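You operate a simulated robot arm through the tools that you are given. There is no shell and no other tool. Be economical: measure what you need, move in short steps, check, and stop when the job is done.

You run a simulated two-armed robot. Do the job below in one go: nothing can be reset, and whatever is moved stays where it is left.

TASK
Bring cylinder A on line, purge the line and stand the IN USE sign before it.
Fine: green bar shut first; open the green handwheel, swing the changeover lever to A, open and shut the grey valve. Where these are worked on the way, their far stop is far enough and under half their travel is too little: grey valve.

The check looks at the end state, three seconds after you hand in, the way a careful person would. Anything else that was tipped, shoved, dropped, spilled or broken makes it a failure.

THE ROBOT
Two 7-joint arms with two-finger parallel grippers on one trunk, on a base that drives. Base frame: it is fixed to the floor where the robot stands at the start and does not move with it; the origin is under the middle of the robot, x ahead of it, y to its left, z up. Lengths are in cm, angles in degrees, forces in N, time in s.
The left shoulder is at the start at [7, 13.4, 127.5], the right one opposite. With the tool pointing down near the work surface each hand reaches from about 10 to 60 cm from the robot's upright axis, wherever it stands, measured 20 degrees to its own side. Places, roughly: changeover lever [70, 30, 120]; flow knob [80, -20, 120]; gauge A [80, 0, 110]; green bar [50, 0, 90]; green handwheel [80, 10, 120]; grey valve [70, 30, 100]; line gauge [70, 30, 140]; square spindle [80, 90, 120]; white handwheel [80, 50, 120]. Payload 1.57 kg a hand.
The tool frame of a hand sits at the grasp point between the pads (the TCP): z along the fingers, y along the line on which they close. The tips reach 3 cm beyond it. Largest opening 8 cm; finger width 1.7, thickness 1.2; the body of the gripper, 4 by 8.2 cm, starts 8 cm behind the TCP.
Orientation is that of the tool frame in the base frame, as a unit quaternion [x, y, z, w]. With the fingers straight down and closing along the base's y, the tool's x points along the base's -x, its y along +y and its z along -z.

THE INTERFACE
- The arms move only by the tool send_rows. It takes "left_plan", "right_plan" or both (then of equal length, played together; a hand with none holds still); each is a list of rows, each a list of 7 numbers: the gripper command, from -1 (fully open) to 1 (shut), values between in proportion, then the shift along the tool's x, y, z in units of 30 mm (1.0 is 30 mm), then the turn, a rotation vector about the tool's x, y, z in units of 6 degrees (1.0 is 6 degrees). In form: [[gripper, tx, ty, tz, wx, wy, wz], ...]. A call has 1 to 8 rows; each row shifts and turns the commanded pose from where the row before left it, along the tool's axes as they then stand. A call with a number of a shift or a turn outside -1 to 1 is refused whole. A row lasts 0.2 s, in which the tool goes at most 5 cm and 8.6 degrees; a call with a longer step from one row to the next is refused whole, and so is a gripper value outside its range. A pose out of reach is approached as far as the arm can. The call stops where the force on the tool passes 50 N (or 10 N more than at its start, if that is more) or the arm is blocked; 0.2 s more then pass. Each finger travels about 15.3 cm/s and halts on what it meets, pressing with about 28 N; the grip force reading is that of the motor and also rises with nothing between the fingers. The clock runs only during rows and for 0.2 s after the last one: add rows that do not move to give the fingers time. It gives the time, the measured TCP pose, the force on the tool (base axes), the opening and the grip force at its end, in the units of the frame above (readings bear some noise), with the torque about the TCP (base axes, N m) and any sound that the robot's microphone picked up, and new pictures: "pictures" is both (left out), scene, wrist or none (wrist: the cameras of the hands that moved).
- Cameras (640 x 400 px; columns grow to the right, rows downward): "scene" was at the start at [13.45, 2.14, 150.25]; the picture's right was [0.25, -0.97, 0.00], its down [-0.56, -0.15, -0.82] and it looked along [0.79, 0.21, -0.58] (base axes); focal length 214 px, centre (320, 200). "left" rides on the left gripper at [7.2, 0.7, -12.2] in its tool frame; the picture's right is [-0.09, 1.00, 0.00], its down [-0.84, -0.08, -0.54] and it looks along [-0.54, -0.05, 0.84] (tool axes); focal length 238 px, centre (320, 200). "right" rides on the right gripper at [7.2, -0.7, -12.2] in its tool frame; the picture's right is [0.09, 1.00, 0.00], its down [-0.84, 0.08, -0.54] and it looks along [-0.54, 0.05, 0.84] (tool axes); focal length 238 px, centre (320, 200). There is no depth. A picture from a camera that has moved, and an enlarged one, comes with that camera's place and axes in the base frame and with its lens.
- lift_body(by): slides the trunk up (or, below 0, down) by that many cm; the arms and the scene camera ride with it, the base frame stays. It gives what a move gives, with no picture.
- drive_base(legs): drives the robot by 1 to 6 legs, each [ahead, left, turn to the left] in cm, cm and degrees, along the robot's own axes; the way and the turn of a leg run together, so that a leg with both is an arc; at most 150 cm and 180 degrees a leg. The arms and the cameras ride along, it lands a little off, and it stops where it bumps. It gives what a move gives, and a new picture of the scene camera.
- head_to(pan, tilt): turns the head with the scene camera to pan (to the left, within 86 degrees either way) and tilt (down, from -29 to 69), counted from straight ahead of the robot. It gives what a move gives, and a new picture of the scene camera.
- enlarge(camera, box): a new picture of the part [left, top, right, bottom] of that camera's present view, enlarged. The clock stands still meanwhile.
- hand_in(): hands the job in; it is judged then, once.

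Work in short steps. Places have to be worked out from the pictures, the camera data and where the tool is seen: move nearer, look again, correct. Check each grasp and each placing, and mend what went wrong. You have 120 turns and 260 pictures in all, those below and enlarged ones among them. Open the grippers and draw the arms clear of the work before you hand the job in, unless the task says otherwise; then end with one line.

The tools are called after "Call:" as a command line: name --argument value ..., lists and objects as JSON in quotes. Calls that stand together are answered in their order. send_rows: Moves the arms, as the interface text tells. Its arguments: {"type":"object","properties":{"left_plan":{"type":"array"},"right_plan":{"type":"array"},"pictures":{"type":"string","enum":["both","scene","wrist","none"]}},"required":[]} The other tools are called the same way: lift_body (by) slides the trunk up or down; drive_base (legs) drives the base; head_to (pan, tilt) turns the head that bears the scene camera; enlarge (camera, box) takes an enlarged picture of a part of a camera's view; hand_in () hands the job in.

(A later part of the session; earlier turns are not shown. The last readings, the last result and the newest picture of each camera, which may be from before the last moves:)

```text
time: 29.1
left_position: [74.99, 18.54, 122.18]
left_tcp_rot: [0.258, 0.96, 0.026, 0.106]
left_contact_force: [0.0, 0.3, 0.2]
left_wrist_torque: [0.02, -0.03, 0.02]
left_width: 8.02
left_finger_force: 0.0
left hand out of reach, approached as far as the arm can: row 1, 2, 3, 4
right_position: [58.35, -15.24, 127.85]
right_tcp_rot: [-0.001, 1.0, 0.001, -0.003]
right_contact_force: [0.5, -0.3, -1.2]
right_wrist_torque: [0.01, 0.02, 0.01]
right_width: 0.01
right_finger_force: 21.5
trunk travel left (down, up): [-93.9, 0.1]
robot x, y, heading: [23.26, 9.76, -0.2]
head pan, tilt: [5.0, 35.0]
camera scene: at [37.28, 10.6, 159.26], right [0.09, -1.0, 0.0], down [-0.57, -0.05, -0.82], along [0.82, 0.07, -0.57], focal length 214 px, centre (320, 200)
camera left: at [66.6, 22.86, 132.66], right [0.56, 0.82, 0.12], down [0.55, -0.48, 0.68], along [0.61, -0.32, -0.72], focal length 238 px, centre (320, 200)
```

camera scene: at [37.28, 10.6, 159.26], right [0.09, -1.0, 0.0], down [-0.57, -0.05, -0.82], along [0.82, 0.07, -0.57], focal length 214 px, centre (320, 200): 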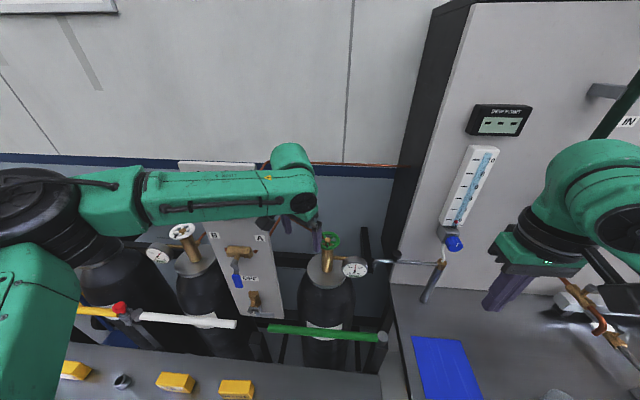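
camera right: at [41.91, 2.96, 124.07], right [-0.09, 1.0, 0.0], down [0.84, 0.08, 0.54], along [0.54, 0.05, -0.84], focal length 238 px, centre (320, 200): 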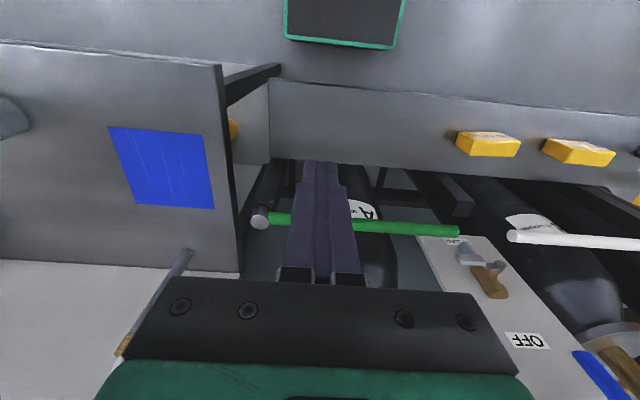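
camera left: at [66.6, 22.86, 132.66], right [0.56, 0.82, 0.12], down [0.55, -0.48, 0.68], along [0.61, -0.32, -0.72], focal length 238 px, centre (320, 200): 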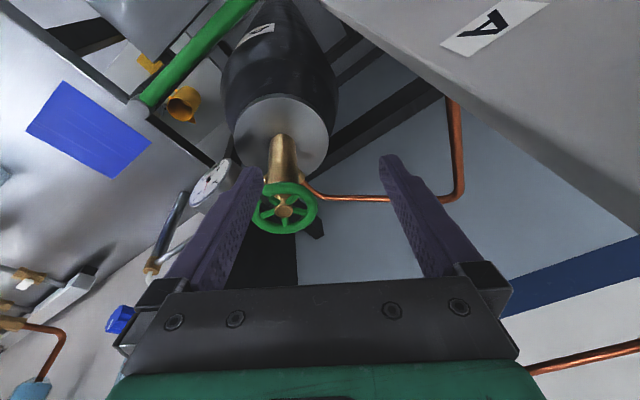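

The left arm's posture is limiting it. The right arm suits this better if the robot stands further left, so I retract the left hand and shift the base left by 14 cm.

Call:
send_rows --left_plan '[[-1, 0.8, -0.3, -0.8, 0, 0, 0], [-1, 0.8, -0.3, -0.8, 0, 0, -1], [-1, 0.8, -0.3, -0.8, 0, 0, -1], [-1, 0.8, -0.2, -0.8, 0, 0, -1], [-1, 0.9, 0, -0.3, 0, 0, -1], [-1, 0.9, 0, -0.3, 0, 0, -1]]' --pictures "none"

Call:
drive_base --legs '[[0, 14, 0]]'

```text
time: 30.4
left_position: [57.3, 20.51, 130.03]
left_tcp_rot: [0.0, 0.994, -0.001, 0.109]
left_contact_force: [-0.3, 0.8, 0.1]
left_wrist_torque: [0.02, -0.03, 0.0]
left_width: 7.99
left_finger_force: 0.1
right_position: [58.04, -15.23, 127.83]
right_tcp_rot: [-0.001, 1.0, 0.0, -0.001]
right_contact_force: [-0.4, -0.1, -0.3]
right_wrist_torque: [0.02, -0.04, 0.01]
right_width: 0.0
right_finger_force: 21.1
trunk travel left (down, up): [-93.9, 0.1]
robot x, y, heading: [23.79, 9.93, -0.2]
head pan, tilt: [5.0, 35.0]
```

```text
time: 31.8
left_position: [57.46, 33.96, 130.04]
left_tcp_rot: [0.0, 0.994, 0.001, 0.108]
left_contact_force: [0.5, -0.5, 0.4]
left_wrist_torque: [0.0, 0.02, 0.01]
left_width: 7.98
left_finger_force: 0.0
right_position: [58.06, -1.68, 127.73]
right_tcp_rot: [-0.001, 1.0, 0.003, -0.002]
right_contact_force: [-0.6, -0.7, 0.4]
right_wrist_torque: [0.02, -0.01, -0.01]
right_width: 0.0
right_finger_force: 21.5
trunk travel left (down, up): [-93.9, 0.1]
robot x, y, heading: [23.62, 23.9, 0.2]
head pan, tilt: [5.0, 35.0]
camera scene: at [37.16, 24.0, 159.28], right [0.09, -1.0, 0.0], down [-0.57, -0.05, -0.82], along [0.82, 0.07, -0.57], focal length 214 px, centre (320, 200)
```

scene: 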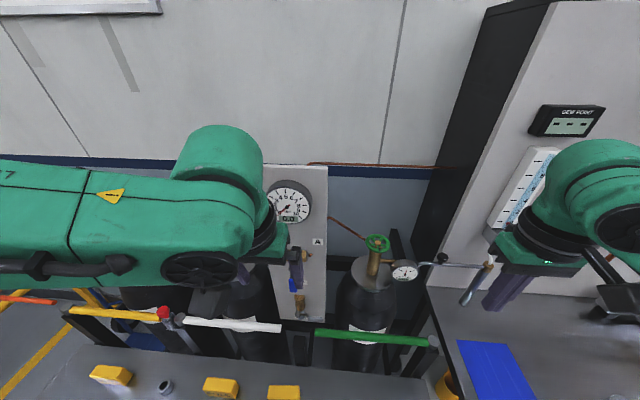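

Now I bring the right hand across, tilted forward and open, toward the handwheel.

Call:
send_rows --right_plan '[[-1, 0, 0.93, 0, 0, -1, 0], [-1, 0, 0.93, 0, 0, -1, 0], [-1, -0.3, 0.93, 0, 0, 0, 0], [-1, -0.8, 0.93, 0, 0, 0, 0], [-1, -1, 0.9, 0, 0, 0, 0], [-1, -1, 0, 0.2, 0, 0, 0], [-1, -1, 0, 0.2, 0, 0, 0]]' --pictures "both"

```text
time: 33.4
left_position: [57.61, 34.36, 129.92]
left_tcp_rot: [0.0, 0.994, -0.001, 0.108]
left_contact_force: [-0.2, 0.1, -0.3]
left_wrist_torque: [0.01, 0.0, 0.02]
left_width: 8.0
left_finger_force: 0.1
right_position: [70.2, 13.66, 128.75]
right_tcp_rot: [-0.035, 0.997, 0.005, 0.073]
right_contact_force: [0.0, -0.4, 0.1]
right_wrist_torque: [0.05, 0.03, 0.02]
right_width: 8.0
right_finger_force: 0.1
right hand out of reach, approached as far as the arm can: row 2
trunk travel left (down, up): [-93.9, 0.1]
robot x, y, heading: [23.27, 23.92, 0.0]
head pan, tilt: [5.0, 35.0]
camera scene: at [37.36, 24.53, 159.25], right [0.09, -1.0, 0.0], down [-0.57, -0.05, -0.82], along [0.82, 0.07, -0.57], focal length 214 px, centre (320, 200)
camera right: at [61.37, 12.41, 139.74], right [-0.16, 0.99, -0.01], down [0.74, 0.13, 0.66], along [0.65, 0.1, -0.75], focal length 238 px, centre (320, 200)
```

scene: 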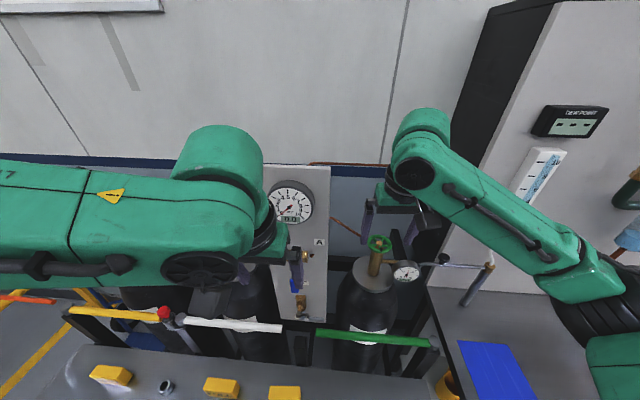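
right: 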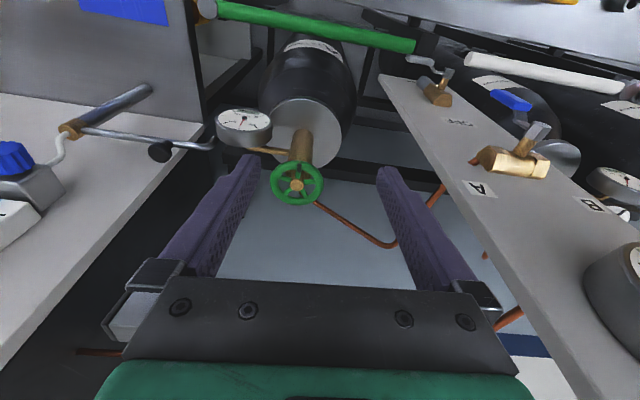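

Good, this arm reaches. The wheel is at (79.7, 12.3), and I go to just above it.

Call:
send_rows --right_plan '[[-1, -0.68, -0.17, 0.71, 0, 0, 0], [-1, -0.68, -0.17, 0.71, 0, 0, 0], [-1, -0.68, -0.17, 0.71, 0, 0, 0], [-1, -0.68, -0.17, 0.71, 0, 0, 0]]' --pictures "both"

```text
time: 34.4
left_position: [57.6, 34.45, 129.94]
left_tcp_rot: [0.0, 0.994, -0.001, 0.107]
left_contact_force: [0.0, 0.3, -0.4]
left_wrist_torque: [0.01, 0.02, 0.02]
left_width: 7.99
left_finger_force: 0.1
right_position: [79.4, 12.36, 121.28]
right_tcp_rot: [-0.036, 0.997, 0.005, 0.072]
right_contact_force: [-0.2, 0.1, 0.5]
right_wrist_torque: [0.04, -0.01, 0.01]
right_width: 8.01
right_finger_force: 0.1
trunk travel left (down, up): [-93.9, 0.1]
robot x, y, heading: [23.21, 23.8, 0.1]
head pan, tilt: [5.0, 35.0]
camera scene: at [37.28, 24.52, 159.26], right [0.09, -1.0, 0.0], down [-0.57, -0.05, -0.82], along [0.82, 0.07, -0.57], focal length 214 px, centre (320, 200)
camera right: at [70.65, 11.03, 132.43], right [-0.16, 0.99, -0.01], down [0.74, 0.13, 0.66], along [0.65, 0.1, -0.75], focal length 238 px, centre (320, 200)
```

scene: 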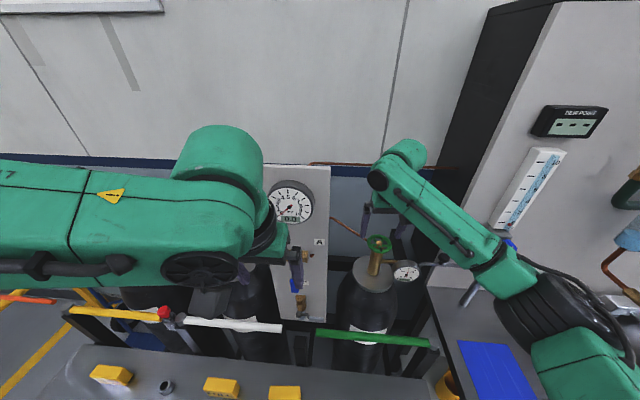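
right: 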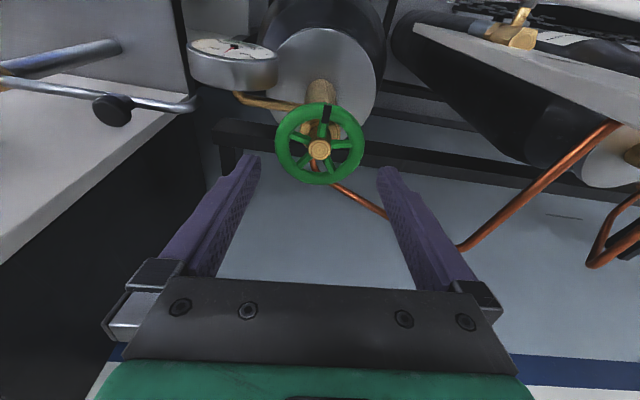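

Well centred, and a black mark on the wheel will serve as a turn index. I pre-yaw the hand clockwise while still above the wheel.

Call:
send_rows --right_plan '[[-1, 0, 0, 0, 0, 0, 1], [-1, 0, 0, 0, 0, 0, 1], [-1, 0, 0, 0, 0, 0, 1], [-1, 0, 0, 0, 0, 0, 1], [-1, 0, 0, 0, 0, 0, 1], [-1, 0, 0, 0, 0, 0, 1], [-1, 0, 0, 0, 0, 0, 1], [-1, 0, 0, 0, 0, 0, 1]]' --pictures "wrist"

```text
time: 36.2
left_position: [57.45, 34.39, 129.99]
left_tcp_rot: [0.0, 0.994, -0.001, 0.108]
left_contact_force: [0.0, -0.4, -0.6]
left_wrist_torque: [0.01, -0.02, 0.0]
left_width: 7.98
left_finger_force: 0.1
right_position: [79.41, 12.35, 121.45]
right_tcp_rot: [0.375, 0.924, 0.034, 0.064]
right_contact_force: [-0.2, 0.4, -0.1]
right_wrist_torque: [0.0, 0.0, 0.0]
right_width: 8.01
right_finger_force: 0.1
trunk travel left (down, up): [-93.9, 0.1]
robot x, y, heading: [23.31, 23.72, 0.1]
head pan, tilt: [5.0, 35.0]
camera right: at [72.12, 16.74, 132.79], right [0.62, 0.78, 0.1], down [0.57, -0.54, 0.62], along [0.54, -0.33, -0.78], focal length 238 px, centre (320, 200)
```

right: 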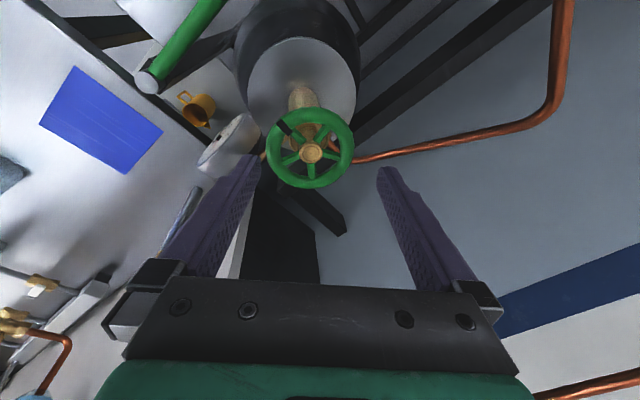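

Still centred. I lower onto the wheel.

Call:
send_rows --right_plan '[[-1, 0.03, -0.08, 0.6, 0, 0, 0], [-1, 0.03, -0.08, 0.6, 0, 0, 0], [-1, 0.03, -0.08, 0.5, 0, 0, 0]]' --pictures "wrist"

```text
time: 37.0
left_position: [57.56, 34.38, 130.02]
left_tcp_rot: [0.0, 0.994, -0.001, 0.108]
left_contact_force: [0.6, -0.1, 0.6]
left_wrist_torque: [0.03, -0.01, -0.03]
left_width: 7.98
left_finger_force: 0.1
right_position: [79.39, 12.09, 116.32]
right_tcp_rot: [0.373, 0.925, 0.034, 0.064]
right_contact_force: [-0.2, 0.7, 0.2]
right_wrist_torque: [0.0, -0.01, 0.01]
right_width: 7.99
right_finger_force: 0.1
trunk travel left (down, up): [-93.9, 0.1]
robot x, y, heading: [23.41, 23.85, -0.1]
head pan, tilt: [5.0, 35.0]
camera right: at [72.15, 16.51, 127.63], right [0.62, 0.78, 0.1], down [0.57, -0.53, 0.62], along [0.54, -0.33, -0.78], focal length 238 px, centre (320, 200)
```

right: 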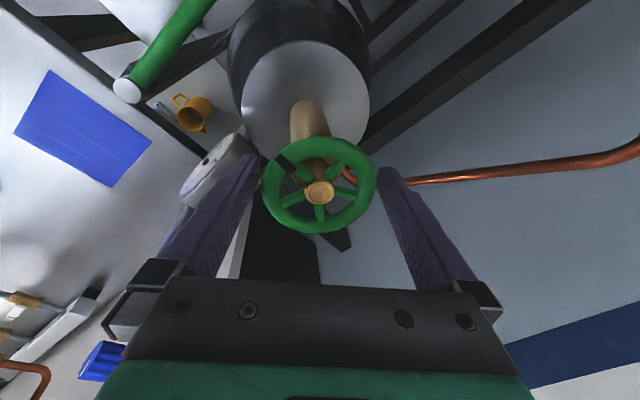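

The wheel is centred between the pads at TCP depth. I close on it.

Call:
send_rows --right_plan '[[1, 0, 0, 0.1, 0, 0, 0], [1, 0, 0, 0, 0, 0, 0], [1, 0, 0, 0, 0, 0, 0]]' --pictures "wrist"

```text
time: 37.8
left_position: [57.45, 34.45, 130.18]
left_tcp_rot: [0.001, 0.994, -0.001, 0.109]
left_contact_force: [0.0, -0.2, 0.2]
left_wrist_torque: [0.01, -0.01, 0.01]
left_width: 8.01
left_finger_force: 0.2
right_position: [79.32, 12.06, 116.12]
right_tcp_rot: [0.374, 0.924, 0.035, 0.067]
right_contact_force: [5.2, -1.9, 19.4]
right_wrist_torque: [0.16, 0.61, 0.01]
right_width: 6.53
right_finger_force: 45.4
trunk travel left (down, up): [-93.9, 0.1]
robot x, y, heading: [23.67, 24.0, 0.1]
head pan, tilt: [5.0, 35.0]
camera right: at [72.07, 16.48, 127.54], right [0.62, 0.78, 0.11], down [0.57, -0.53, 0.63], along [0.54, -0.33, -0.77], focal length 238 px, centre (320, 200)
```

right: 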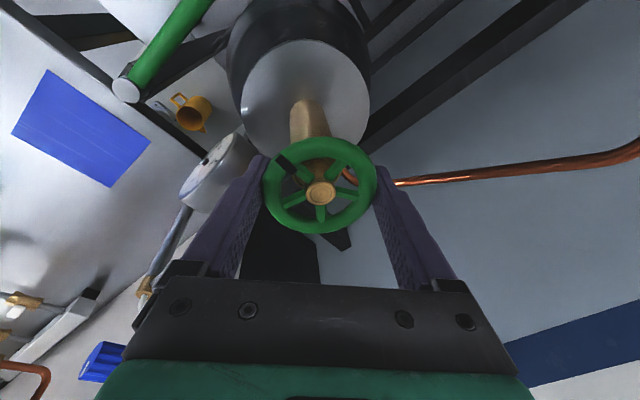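

The grip is firm at 6.5 cm. I turn it counter-clockwise about the vertical, 24° first.

Call:
send_rows --right_plan '[[1, 0, 0, 0, -0.09, 0.11, -0.98], [1, 0, 0, 0, -0.09, 0.11, -0.98], [1, 0, 0, 0, -0.09, 0.11, -0.98], [1, 0, 0, 0, -0.09, 0.11, -0.98]]' --pictures "both"

```text
time: 38.8
left_position: [57.46, 34.47, 130.15]
left_tcp_rot: [0.001, 0.994, -0.001, 0.109]
left_contact_force: [-0.8, -1.0, 0.1]
left_wrist_torque: [0.02, 0.0, 0.02]
left_width: 7.98
left_finger_force: 0.1
right_position: [79.51, 12.19, 116.2]
right_tcp_rot: [0.174, 0.982, 0.046, 0.058]
right_contact_force: [12.2, -0.6, 28.0]
right_wrist_torque: [0.24, 0.09, 0.02]
right_width: 6.52
right_finger_force: 44.6
trunk travel left (down, up): [-93.9, 0.1]
robot x, y, heading: [23.53, 23.75, -0.0]
head pan, tilt: [5.0, 35.0]
camera scene: at [37.06, 24.62, 159.3], right [0.09, -1.0, 0.0], down [-0.57, -0.05, -0.82], along [0.82, 0.07, -0.57], focal length 214 px, centre (320, 200)
camera right: at [70.99, 13.23, 127.52], right [0.25, 0.96, 0.1], down [0.74, -0.26, 0.63], along [0.63, -0.08, -0.77], focal length 238 px, centre (320, 200)
```

scene: 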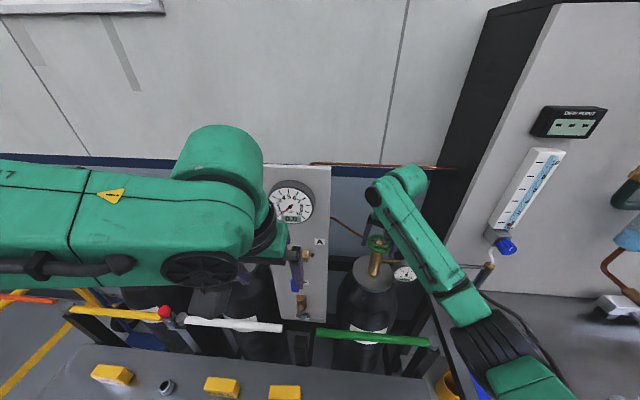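
right: 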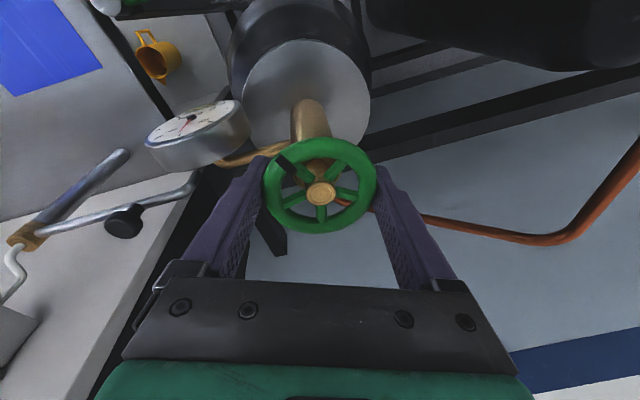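

The mark moved with the hand, so the wheel turns without slipping. I keep turning and ease the slight downward press.

Call:
send_rows --right_plan '[[1, 0, 0, -0.05, -0.09, 0.11, -0.98], [1, 0, 0, -0.05, -0.09, 0.11, -0.98], [1, 0, 0, 0, -0.09, 0.11, -0.98], [1, 0, 0, 0, -0.09, 0.11, -0.98], [1, 0, 0, 0, -0.09, 0.11, -0.98], [1, 0, 0, 0, -0.09, 0.11, -0.98], [1, 0, 0, 0, -0.09, 0.11, -0.98], [1, 0, 0, 0, -0.09, 0.11, -0.98]]' --pictures "none"

Call:
send_rows --right_plan '[[1, 0, 0, 0, -0.09, 0.11, -0.98], [1, 0, 0, 0, -0.09, 0.11, -0.98], [1, 0, 0, 0, -0.09, 0.11, -0.98], [1, 0, 0, 0, -0.09, 0.11, -0.98], [1, 0, 0, 0, -0.09, 0.11, -0.98], [1, 0, 0, 0, -0.09, 0.11, -0.98], [1, 0, 0, 0, -0.09, 0.11, -0.98], [1, 0, 0, 0, -0.09, 0.11, -0.98]]' --pictures "both"

```text
time: 40.6
left_position: [57.61, 34.74, 129.97]
left_tcp_rot: [0.0, 0.994, -0.002, 0.108]
left_contact_force: [-0.9, 0.3, 0.4]
left_wrist_torque: [-0.02, 0.01, 0.0]
left_width: 8.0
left_finger_force: 0.0
right_position: [79.46, 12.37, 116.09]
right_tcp_rot: [-0.238, 0.969, 0.063, 0.029]
right_contact_force: [0.6, 7.3, -3.1]
right_wrist_torque: [-0.11, -0.89, -0.03]
right_width: 6.51
right_finger_force: 45.1
trunk travel left (down, up): [-93.9, 0.1]
robot x, y, heading: [23.88, 23.99, -0.0]
head pan, tilt: [5.0, 35.0]
```

```text
time: 42.4
left_position: [57.44, 34.73, 129.99]
left_tcp_rot: [0.0, 0.994, -0.001, 0.108]
left_contact_force: [0.8, 0.7, 0.4]
left_wrist_torque: [0.04, 0.0, -0.03]
left_width: 8.01
left_finger_force: 0.0
right_position: [79.39, 12.39, 116.15]
right_tcp_rot: [-0.608, 0.791, 0.07, 0.0]
right_contact_force: [-17.1, 12.6, -27.5]
right_wrist_torque: [-0.06, -0.79, -0.06]
right_width: 6.5
right_finger_force: 45.1
trunk travel left (down, up): [-93.9, 0.1]
robot x, y, heading: [23.51, 23.55, 0.2]
head pan, tilt: [5.0, 35.0]
camera scene: at [37.04, 24.94, 159.26], right [0.09, -1.0, 0.0], down [-0.57, -0.05, -0.82], along [0.82, 0.07, -0.57], focal length 214 px, centre (320, 200)
camera right: at [79.12, 4.03, 127.61], right [-0.98, 0.16, 0.1], down [0.19, 0.76, 0.62], along [0.02, 0.63, -0.78], focal length 238 px, centre (320, 200)
```

scene: 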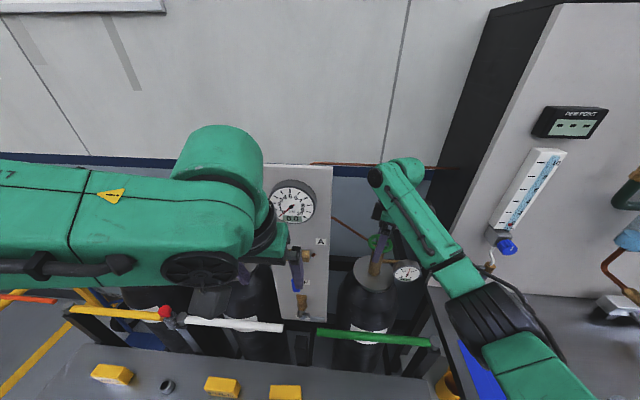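
right: 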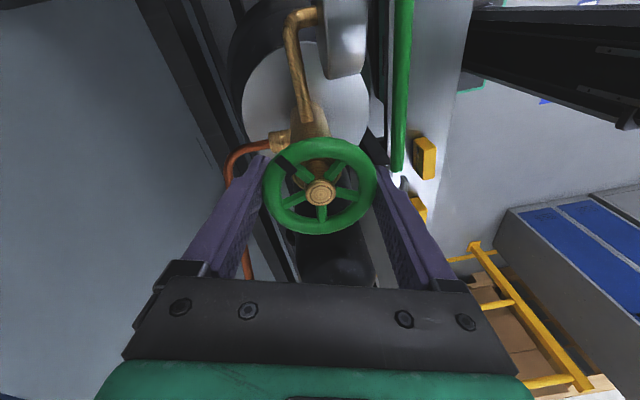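

It has turned 120° in all with no stop yet. I continue.

Call:
send_rows --right_plan '[[1, 0, 0, 0.05, -0.09, 0.11, -0.98], [1, 0, 0, 0.05, -0.09, 0.11, -0.98], [1, 0, 0, 0.03, -0.09, 0.11, -0.98], [1, 0, 0, 0, -0.09, 0.11, -0.98], [1, 0, 0, 0, -0.09, 0.11, -0.98], [1, 0, 0, 0, -0.09, 0.11, -0.98], [1, 0, 0, 0, -0.09, 0.11, -0.98], [1, 0, 0, 0, -0.09, 0.11, -0.98]]' --pictures "wrist"

```text
time: 44.2
left_position: [57.33, 34.36, 130.16]
left_tcp_rot: [0.0, 0.994, 0.0, 0.109]
left_contact_force: [0.7, 0.0, 0.1]
left_wrist_torque: [-0.01, -0.01, 0.0]
left_width: 8.02
left_finger_force: 0.1
right_position: [79.43, 11.97, 116.0]
right_tcp_rot: [0.874, -0.481, -0.063, 0.027]
right_contact_force: [1.6, -1.2, 13.1]
right_wrist_torque: [-0.01, 0.0, -1.19]
right_width: 6.75
right_finger_force: 44.8
trunk travel left (down, up): [-93.9, 0.1]
robot x, y, heading: [23.53, 23.81, 0.1]
head pan, tilt: [5.0, 35.0]
camera right: at [85.4, 6.18, 127.55], right [-0.79, -0.61, 0.1], down [-0.43, 0.66, 0.62], along [-0.44, 0.44, -0.78], focal length 238 px, centre (320, 200)
```

right: 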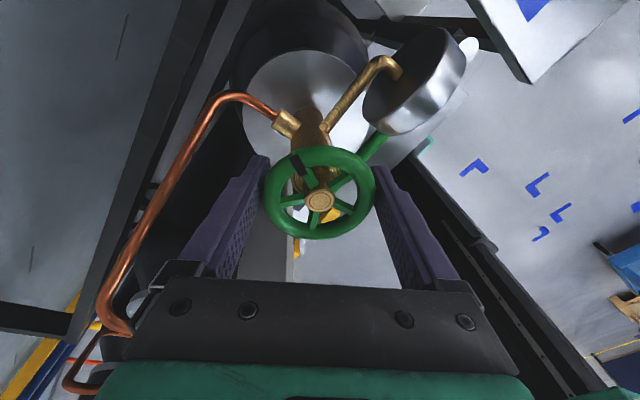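

A clear stop: torque is 1.2 N m and the hand has begun to slip on the rim, at about 150° of travel. The wheel is fully open. I release and lift straight up.

Call:
send_rows --right_plan '[[0.9, 0, 0, 0, 0, 0, 0.5], [-1, 0, 0, 0, 0, 0, 0], [-1, 0, 0, 0, 0, 0, 0], [-1, 0, 0, -0.7, 0, 0, 0], [-1, 0, 0, -1, 0, 0, 0], [-1, 0, 0, -1, 0, 0, 0]]' --pictures "wrist"

```text
time: 45.6
left_position: [57.44, 34.54, 130.0]
left_tcp_rot: [0.0, 0.994, -0.001, 0.107]
left_contact_force: [-0.4, -0.1, 0.2]
left_wrist_torque: [-0.01, -0.04, 0.02]
left_width: 8.0
left_finger_force: 0.1
right_position: [80.44, 12.17, 123.86]
right_tcp_rot: [0.861, -0.503, -0.066, 0.03]
right_contact_force: [0.9, -0.2, -0.6]
right_wrist_torque: [-0.02, -0.05, 0.02]
right_width: 8.0
right_finger_force: 0.1
trunk travel left (down, up): [-93.9, 0.1]
robot x, y, heading: [23.47, 23.86, 0.3]
head pan, tilt: [5.0, 35.0]
camera right: at [86.32, 6.01, 135.37], right [-0.81, -0.57, 0.11], down [-0.4, 0.68, 0.61], along [-0.42, 0.46, -0.78], focal length 238 px, centre (320, 200)
```

right: 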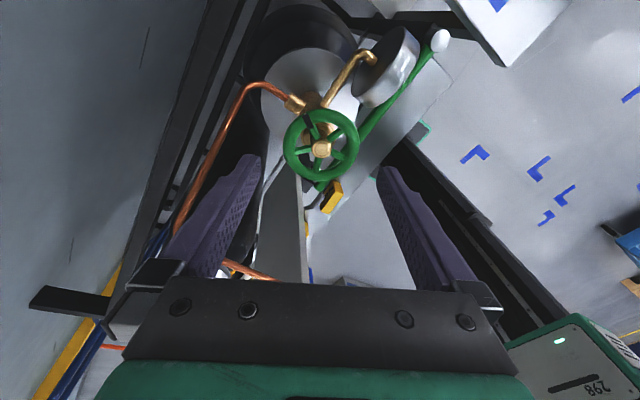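

Clear of the wheel. I unwind the right hand in place.

Call:
send_rows --right_plan '[[-1, 0, 0, 0, 0.09, -0.11, 0.98], [-1, 0, 0, 0, 0.09, -0.11, 0.98], [-1, 0, 0, 0, 0.09, -0.11, 0.98], [-1, 0, 0, 0, 0.09, -0.11, 0.98], [-1, 0, 0, 0, 0.09, -0.11, 0.98], [-1, 0, 0, 0, 0.09, -0.11, 0.98], [-1, 0, 0, 0, 0.09, -0.11, 0.98], [-1, 0, 0, 0, 0.09, -0.11, 0.98]]' --pictures "none"

Call:
send_rows --right_plan '[[-1, 0, 0, 0, 0.09, -0.11, 0.98], [-1, 0, 0, 0, 0.09, -0.11, 0.98], [-1, 0, 0, 0, 0.09, -0.11, 0.98], [-1, 0, 0, 0, 0.09, -0.11, 0.98], [-1, 0, 0, 0, 0.09, -0.11, 0.98], [-1, 0, 0, 0, 0.09, -0.11, 0.98], [-1, 0, 0, 0, 0.09, -0.11, 0.98], [-1, 0, 0, 0, 0.09, -0.11, 0.98]]' --pictures "both"

```text
time: 47.4
left_position: [57.61, 34.46, 129.95]
left_tcp_rot: [0.0, 0.994, 0.0, 0.108]
left_contact_force: [0.0, -0.6, 0.4]
left_wrist_torque: [-0.01, 0.02, 0.01]
left_width: 8.0
left_finger_force: 0.1
right_position: [80.73, 11.99, 123.88]
right_tcp_rot: [-0.585, 0.808, 0.069, 0.002]
right_contact_force: [-0.9, 0.0, -0.1]
right_wrist_torque: [0.01, -0.04, 0.0]
right_width: 7.99
right_finger_force: 0.0
trunk travel left (down, up): [-93.9, 0.1]
robot x, y, heading: [23.68, 24.0, 0.0]
head pan, tilt: [5.0, 35.0]
```

```text
time: 49.2
left_position: [57.4, 34.41, 130.2]
left_tcp_rot: [0.0, 0.994, -0.001, 0.108]
left_contact_force: [-0.3, 0.4, 0.2]
left_wrist_torque: [0.03, -0.01, 0.02]
left_width: 8.0
left_finger_force: 0.1
right_position: [80.68, 11.93, 123.93]
right_tcp_rot: [-0.21, 0.975, 0.06, 0.032]
right_contact_force: [0.1, 1.1, -0.5]
right_wrist_torque: [0.04, 0.01, -0.03]
right_width: 7.96
right_finger_force: 0.1
trunk travel left (down, up): [-93.9, 0.1]
robot x, y, heading: [23.54, 23.46, 0.1]
head pan, tilt: [5.0, 35.0]
camera scene: at [37.18, 24.49, 159.27], right [0.09, -1.0, 0.0], down [-0.57, -0.05, -0.82], along [0.82, 0.07, -0.57], focal length 214 px, centre (320, 200)
camera right: at [73.89, 6.93, 135.35], right [-0.49, 0.86, 0.09], down [0.71, 0.34, 0.62], along [0.5, 0.37, -0.78], focal length 238 px, centre (320, 200)
```

scene: 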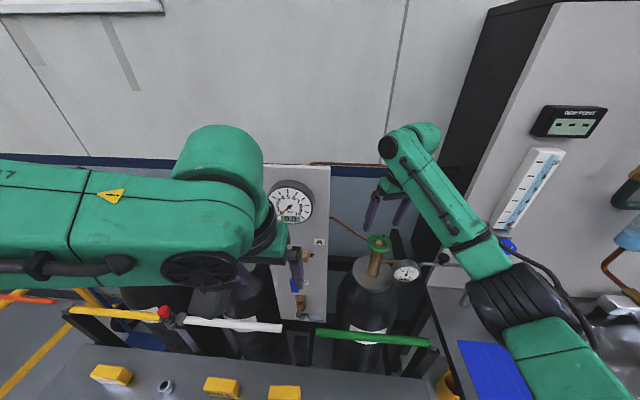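
right: 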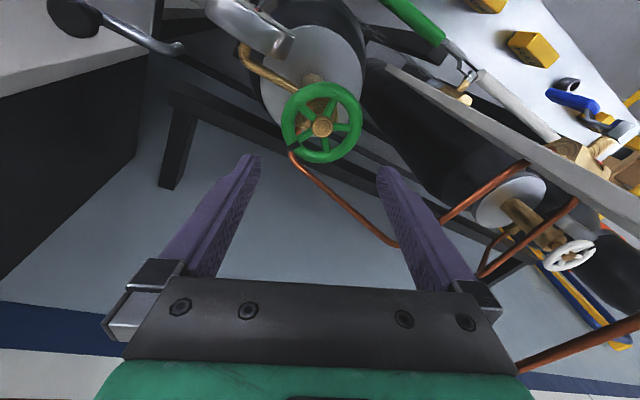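

The index mark shows about 160° of opening. I pull the right hand back and move the left hand aside to see the changeover lever.

Call:
send_rows --right_plan '[[-1, 1, -0.04, -0.23, 0, 0, 0], [-1, 1, -0.04, -0.23, 0, 0, 0], [-1, 1, -0.04, -0.23, 0, 0, 0], [-1, 1, -0.04, -0.23, 0, 0, 0], [-1, 1, -0.04, -0.23, 0, 0, 0], [-1, 1, -0.04, -0.23, 0, 0, 0], [1, 0, -0.5, -0.23, 0, 0, 1], [1, 0, -0.5, 0, 0, 0, 1]]' --left_plan '[[-1, 0.3, 0.5, 0, 0, 0, 0], [-1, 0.3, 0.5, 0, 0, 0, 0], [-1, 0.3, 0.5, 0, 0, 0, 0], [-1, 0, 0.8, 0, 0, 0, 0], [-1, 0, 0.8, 0, 0, 0, 0], [-1, 0, 0.8, 0, 0, 0, 0], [1, 0, 0, 0, 0, 0, 0], [1, 0, 0, 0, 0, 0, 0]]' --pictures "both"

```text
time: 51.0
left_position: [56.24, 45.16, 130.19]
left_tcp_rot: [0.002, 0.994, 0.0, 0.108]
left_contact_force: [0.2, -0.2, -0.4]
left_wrist_torque: [0.0, 0.01, 0.01]
left_width: 0.02
left_finger_force: 21.5
left hand out of reach, approached as far as the arm can: row 3, 5
right_position: [65.47, 0.59, 126.7]
right_tcp_rot: [-0.107, 0.992, 0.063, 0.025]
right_contact_force: [-0.3, 0.0, 0.1]
right_wrist_torque: [0.0, -0.01, 0.03]
right_width: 0.0
right_finger_force: 20.8
trunk travel left (down, up): [-93.9, 0.1]
robot x, y, heading: [23.26, 23.56, 0.1]
head pan, tilt: [5.0, 35.0]
camera scene: at [37.31, 24.42, 159.26], right [0.09, -1.0, 0.0], down [-0.57, -0.05, -0.82], along [0.82, 0.07, -0.57], focal length 214 px, centre (320, 200)
camera right: at [58.17, -3.09, 138.24], right [-0.3, 0.95, 0.11], down [0.78, 0.18, 0.6], along [0.55, 0.27, -0.79], focal length 238 px, centre (320, 200)
camera left: at [46.41, 46.07, 140.54], right [0.09, 1.0, 0.02], down [0.7, -0.08, 0.71], along [0.71, -0.05, -0.71], focal length 238 px, centre (320, 200)
```

scene: 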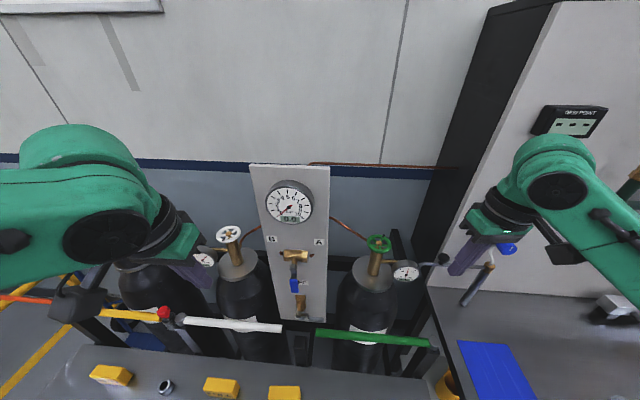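
right: 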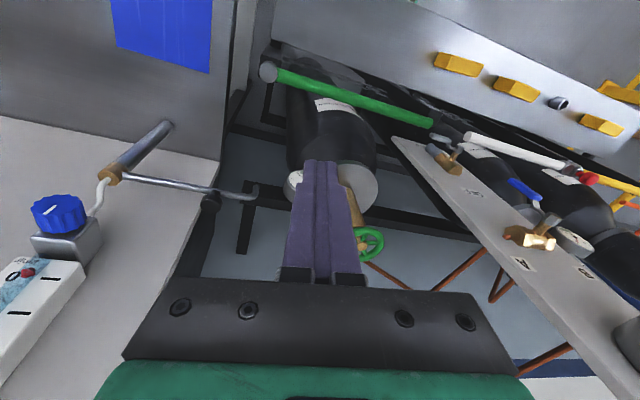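
left: 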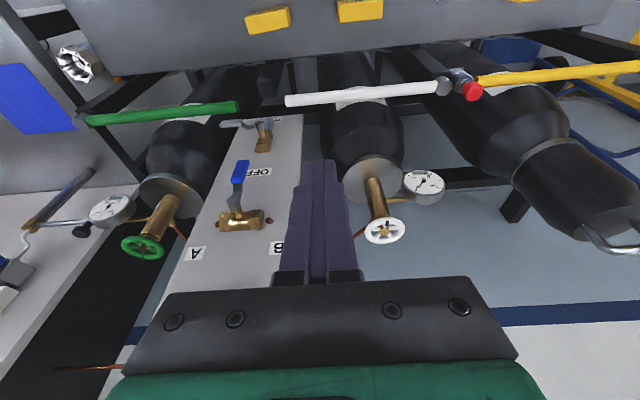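

Call:
enlarge --camera "scene" --box '[240, 170, 340, 330]'

Call:
enlarge --camera "left" --box '[160, 90, 320, 270]'

Call:
enlarge --camera "right" --box '[390, 110, 640, 290]'

```text
2.50 times, centred on (290, 250) of scene
camera zoom: at [37.31, 24.42, 159.26], right [0.09, -1.0, 0.0], down [-0.57, -0.05, -0.82], along [0.82, 0.07, -0.57], focal length 536 px, centre (395, 75)
```

zoom: 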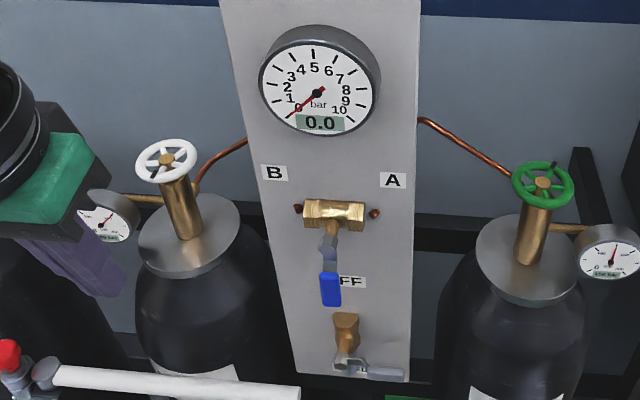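

```text
2.22 times, centred on (240, 180) of left
camera zoom: at [46.41, 46.07, 140.54], right [0.09, 1.0, 0.02], down [0.7, -0.08, 0.71], along [0.71, -0.05, -0.71], focal length 530 px, centre (498, 244)
```

zoom: 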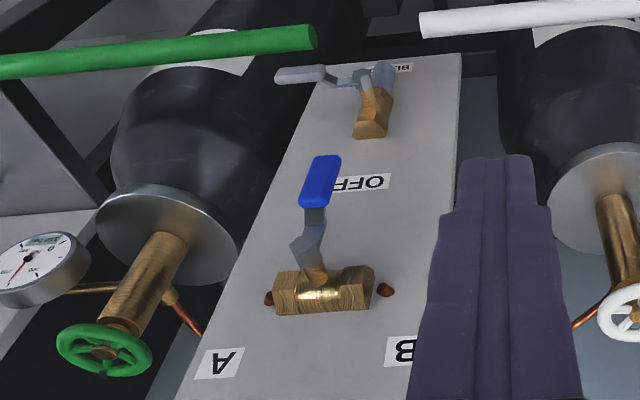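

```text
2.22 times, centred on (515, 200) of right
camera zoom: at [58.17, -3.09, 138.24], right [-0.3, 0.95, 0.11], down [0.78, 0.18, 0.6], along [0.55, 0.27, -0.79], focal length 530 px, centre (-113, 200)
```

zoom: 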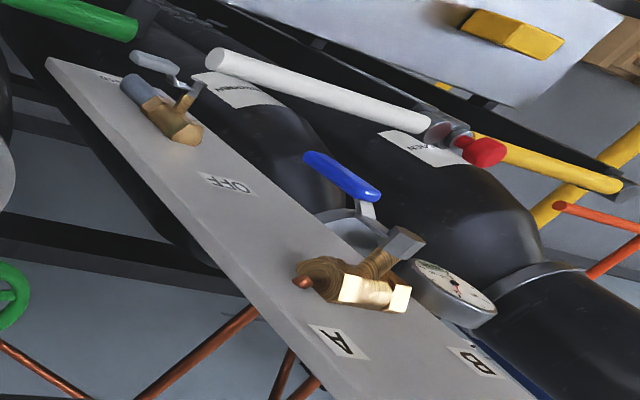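

Triangulated: the lever grip centre is at about (67, 33.1, 113) and the pivot at y 33.3, z 119. I'll push the grip with closed fingers pointing forward, so I back the base up 12 cm and pitch the left hand to about 60°.

Call:
drive_base --legs '[[-12, 0, 0]]'

Call:
send_rows --left_plan '[[1, 0, 0, 0, 0, -1, 0], [1, 0, 0, 0, 0, -1, 0], [1, 0, 0, 0, 0, -1, 0], [1, 0, 0, 0, 0, -1, 0], [1, 0, 0, 0, 0, -1, 0], [1, 0, 0, 0, 0, -1, 0], [1, 0, 0, 0, 0, -1, 0], [1, 0, 0, 0, 0, -1, 0]]' --pictures "both"

```text
time: 52.2
left_position: [44.72, 45.27, 130.01]
left_tcp_rot: [0.001, 0.994, -0.001, 0.105]
left_contact_force: [0.9, -0.1, -0.4]
left_wrist_torque: [0.0, 0.02, 0.01]
left_width: 0.0
left_finger_force: 21.6
right_position: [54.02, 0.77, 126.52]
right_tcp_rot: [-0.107, 0.992, 0.063, 0.023]
right_contact_force: [-0.4, 1.1, -0.5]
right_wrist_torque: [-0.02, 0.04, 0.01]
right_width: 0.02
right_finger_force: 21.2
trunk travel left (down, up): [-93.9, 0.1]
robot x, y, heading: [11.88, 24.04, 0.1]
head pan, tilt: [5.0, 35.0]
camera scene: at [25.98, 24.5, 159.2], right [0.09, -1.0, 0.0], down [-0.58, -0.05, -0.82], along [0.81, 0.07, -0.58], focal length 214 px, centre (320, 200)
```

scene: 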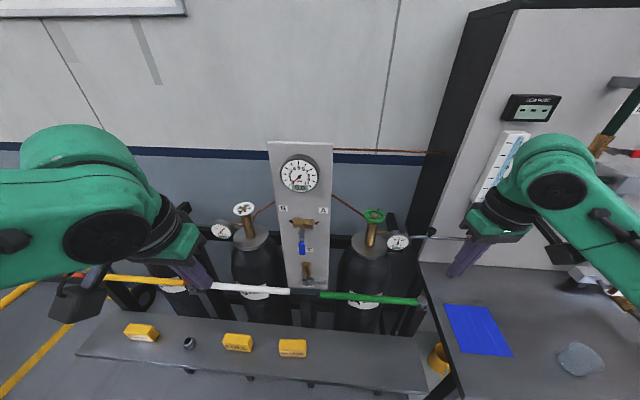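

```text
time: 54.0
left_position: [57.15, 47.44, 144.25]
left_tcp_rot: [-0.001, 0.864, -0.001, 0.503]
left_contact_force: [-0.6, 0.4, -0.8]
left_wrist_torque: [-0.02, 0.04, 0.0]
left_width: 0.0
left_finger_force: 21.3
left hand out of reach, approached as far as the arm can: row 1, 2, 3, 4, 5, 6, 7, 8
right_position: [53.52, 0.7, 126.74]
right_tcp_rot: [-0.108, 0.992, 0.062, 0.024]
right_contact_force: [-0.2, -0.6, 0.2]
right_wrist_torque: [0.03, 0.02, -0.02]
right_width: 0.02
right_finger_force: 21.6
trunk travel left (down, up): [-93.9, 0.1]
robot x, y, heading: [12.01, 23.68, 0.1]
head pan, tilt: [5.0, 35.0]
camera scene: at [25.38, 24.55, 159.26], right [0.09, -1.0, 0.0], down [-0.57, -0.05, -0.82], along [0.82, 0.07, -0.57], focal length 214 px, centre (320, 200)
camera left: at [42.94, 48.24, 143.82], right [0.05, 1.0, 0.08], down [-0.06, -0.07, 1.0], along [1.0, -0.05, 0.05], focal length 238 px, centre (320, 200)
```

scene: 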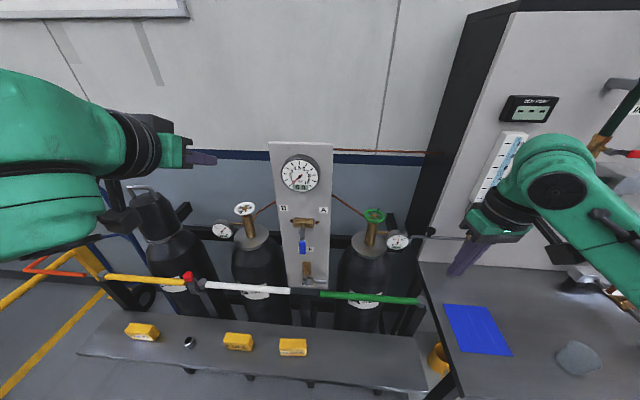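
left: 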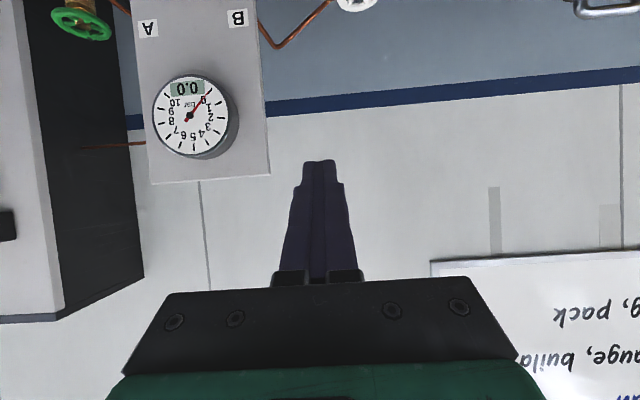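

The hand is now pitched 60° forward. I bring it down to the left of the lever grip, staying back from the panel.

Call:
send_rows --left_plan '[[1, 0.97, -0.37, 0.69, 0, 0, 0], [1, 0.97, -0.37, 0.69, 0, 0, 0], [1, 0.97, -0.37, 0.69, 0, 0, 0], [1, 0.97, -0.37, 0.69, 0, 0, 0], [1, 0.97, -0.37, 0.69, 0, 0, 0], [1, 0.97, -0.37, 0.69, 0, 0, 0], [1, 0.97, -0.37, 0.69, 0, 0, 0], [1, 0.97, -0.37, 0.69, 0, 0, 0]]' --pictures "both"

```text
time: 55.8
left_position: [61.65, 42.62, 128.78]
left_tcp_rot: [-0.001, 0.865, -0.001, 0.502]
left_contact_force: [0.0, -0.2, -0.8]
left_wrist_torque: [0.0, 0.01, 0.01]
left_width: 0.02
left_finger_force: 21.3
left hand out of reach, approached as far as the arm can: row 1, 2, 3, 4, 6
right_position: [53.88, 0.76, 126.47]
right_tcp_rot: [-0.108, 0.992, 0.062, 0.023]
right_contact_force: [0.3, 0.1, -0.3]
right_wrist_torque: [0.01, 0.02, 0.01]
right_width: 0.01
right_finger_force: 21.2
trunk travel left (down, up): [-93.9, 0.1]
robot x, y, heading: [11.48, 23.63, 0.1]
head pan, tilt: [5.0, 35.0]
camera scene: at [25.68, 24.64, 159.24], right [0.09, -1.0, 0.0], down [-0.57, -0.05, -0.82], along [0.81, 0.07, -0.58], focal length 214 px, centre (320, 200)
camera left: at [47.53, 43.38, 128.46], right [0.05, 1.0, 0.08], down [-0.06, -0.07, 1.0], along [1.0, -0.05, 0.05], focal length 238 px, centre (320, 200)
```

scene: 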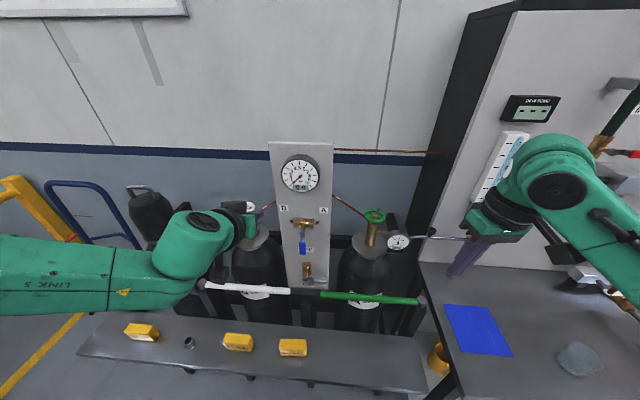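
left: 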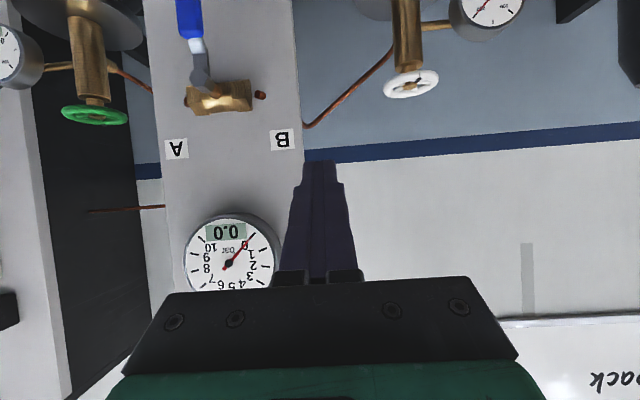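

The posture is better now. I continue down to grip height, still back from the panel.

Call:
send_rows --left_plan '[[1, 0.93, -0.27, 0.48, 0, 0, 0], [1, 0.93, -0.27, 0.48, 0, 0, 0], [1, 0.93, -0.27, 0.48, 0, 0, 0], [1, 0.93, -0.27, 0.48, 0, 0, 0], [1, 0.93, -0.27, 0.48, 0, 0, 0]]' --pictures "both"

```text
time: 57.0
left_position: [60.98, 38.26, 113.25]
left_tcp_rot: [0.0, 0.865, -0.001, 0.503]
left_contact_force: [-0.1, -0.8, 0.3]
left_wrist_torque: [0.02, 0.0, -0.02]
left_width: 0.01
left_finger_force: 21.4
right_position: [53.61, 0.66, 126.72]
right_tcp_rot: [-0.108, 0.992, 0.062, 0.025]
right_contact_force: [1.3, 0.0, 0.6]
right_wrist_torque: [0.0, 0.02, -0.01]
right_width: 0.0
right_finger_force: 21.4
trunk travel left (down, up): [-93.9, 0.1]
robot x, y, heading: [11.56, 23.79, -0.2]
head pan, tilt: [5.0, 35.0]
camera scene: at [25.49, 24.48, 159.26], right [0.09, -1.0, 0.0], down [-0.57, -0.05, -0.82], along [0.82, 0.07, -0.57], focal length 214 px, centre (320, 200)
camera left: at [46.78, 39.1, 112.77], right [0.05, 1.0, 0.08], down [-0.06, -0.08, 1.0], along [1.0, -0.05, 0.05], focal length 238 px, centre (320, 200)
```

scene: 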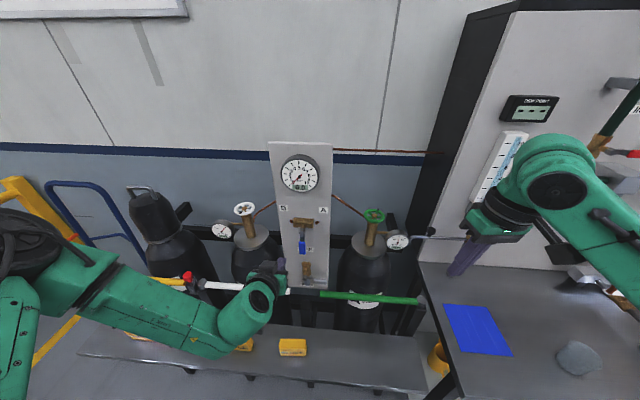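
left: 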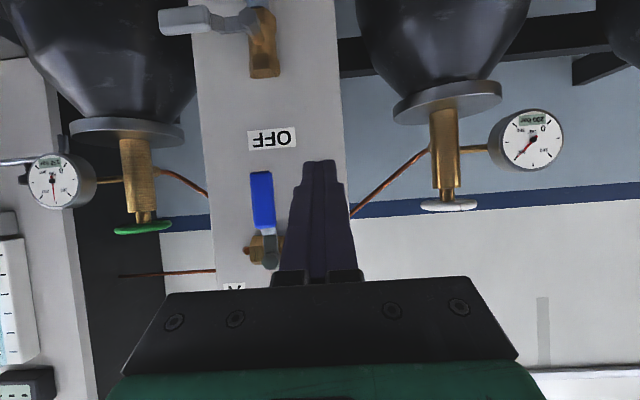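

The grip is at y 33.1, z 111.4 to 116 and the fingers are left of it. I move forward and begin the arc push toward A.

Call:
send_rows --left_plan '[[1, -0.37, 0, 0.75, 0, 0, 0], [1, -0.37, 0, 0.75, 0, 0, 0], [1, 0, -0.97, 0, 0, 0, 0], [1, 0.116, -0.54, 0.066, 0, 0, 0], [1, -0.03, -0.56, -0.016, 0, 0, 0], [1, -0.145, -0.53, -0.08, 0, 0, 0]]' --pictures "both"

```text
time: 58.4
left_position: [65.12, 33.54, 115.38]
left_tcp_rot: [-0.001, 0.866, 0.0, 0.5]
left_contact_force: [0.0, 5.1, -12.6]
left_wrist_torque: [0.06, 0.1, 0.09]
left_width: 0.0
left_finger_force: 21.5
left hand out of reach, approached as far as the arm can: row 3, 4, 5, 6
right_position: [53.85, 0.77, 126.59]
right_tcp_rot: [-0.107, 0.992, 0.063, 0.024]
right_contact_force: [0.2, -0.5, 0.7]
right_wrist_torque: [0.01, 0.0, 0.01]
right_width: 0.0
right_finger_force: 21.1
trunk travel left (down, up): [-93.9, 0.1]
robot x, y, heading: [11.43, 23.65, 0.2]
head pan, tilt: [5.0, 35.0]
camera scene: at [25.63, 24.65, 159.22], right [0.09, -1.0, 0.0], down [-0.57, -0.05, -0.82], along [0.81, 0.07, -0.58], focal length 214 px, centre (320, 200)
camera left: at [50.86, 34.28, 115.14], right [0.05, 1.0, 0.08], down [-0.05, -0.08, 1.0], along [1.0, -0.05, 0.05], focal length 238 px, centre (320, 200)
```

scene: 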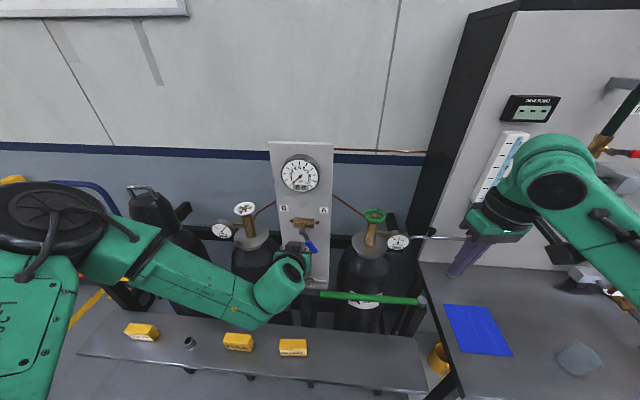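
left: 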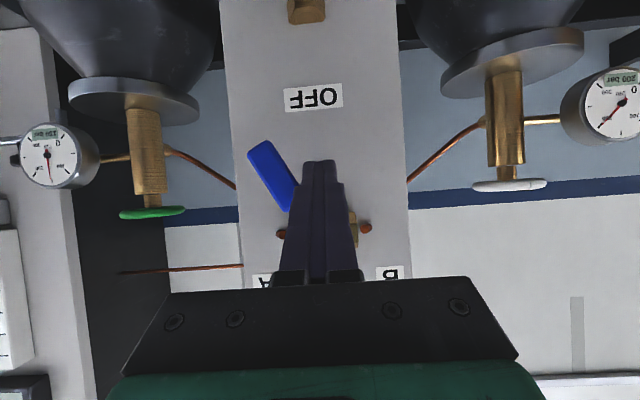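

The lever has moved about 30°, but the left arm is again at a joint limit. I shift the base 5 cm to the right to carry on the push.

Call:
drive_base --legs '[[0, -5, 0]]'

Call:
send_rows --left_plan '[[1, 0, 0, 0, 0, 0, 0]]' --pictures "wrist"

```text
time: 59.4
left_position: [64.72, 30.36, 115.16]
left_tcp_rot: [-0.012, 0.867, 0.011, 0.498]
left_contact_force: [-4.1, 13.7, -2.1]
left_wrist_torque: [0.04, 0.02, 0.16]
left_width: 0.0
left_finger_force: 21.2
right_position: [53.5, -3.47, 126.78]
right_tcp_rot: [-0.111, 0.992, 0.062, 0.026]
right_contact_force: [-0.5, -1.0, -0.2]
right_wrist_torque: [0.02, 0.01, -0.01]
right_width: 0.0
right_finger_force: 21.1
trunk travel left (down, up): [-93.9, 0.1]
robot x, y, heading: [11.58, 19.33, 0.4]
head pan, tilt: [5.0, 35.0]
stopped in leg 1: the force on the tool passed its limit at 58 N (the readings are from after the stop); the commanded pose is now the measured one
camera scene: at [25.12, 20.17, 159.29], right [0.09, -1.0, 0.0], down [-0.57, -0.05, -0.82], along [0.82, 0.07, -0.57], focal length 214 px, centre (320, 200)
```

scene: 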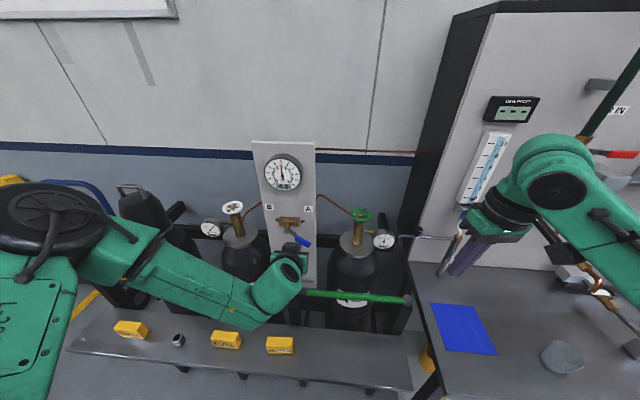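

```text
time: 59.8
left_position: [64.76, 30.16, 114.98]
left_tcp_rot: [-0.011, 0.867, 0.009, 0.497]
left_contact_force: [-3.5, 12.1, -4.6]
left_wrist_torque: [0.06, 0.07, 0.14]
left_width: 0.0
left_finger_force: 21.4
right_position: [53.44, -3.41, 126.74]
right_tcp_rot: [-0.111, 0.992, 0.06, 0.026]
right_contact_force: [-1.0, 0.6, -0.1]
right_wrist_torque: [0.0, 0.02, 0.01]
right_width: 0.0
right_finger_force: 21.0
trunk travel left (down, up): [-93.9, 0.1]
robot x, y, heading: [11.63, 19.12, 0.1]
head pan, tilt: [5.0, 35.0]
camera left: at [50.5, 30.61, 114.88], right [0.02, 1.0, 0.08], down [-0.04, -0.08, 1.0], along [1.0, -0.02, 0.04], focal length 238 px, centre (320, 200)
```

left: 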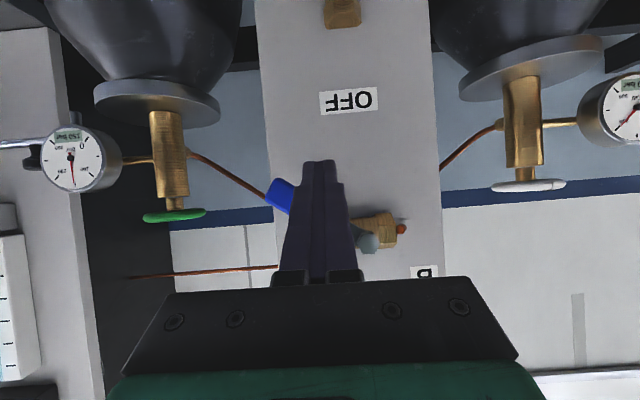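

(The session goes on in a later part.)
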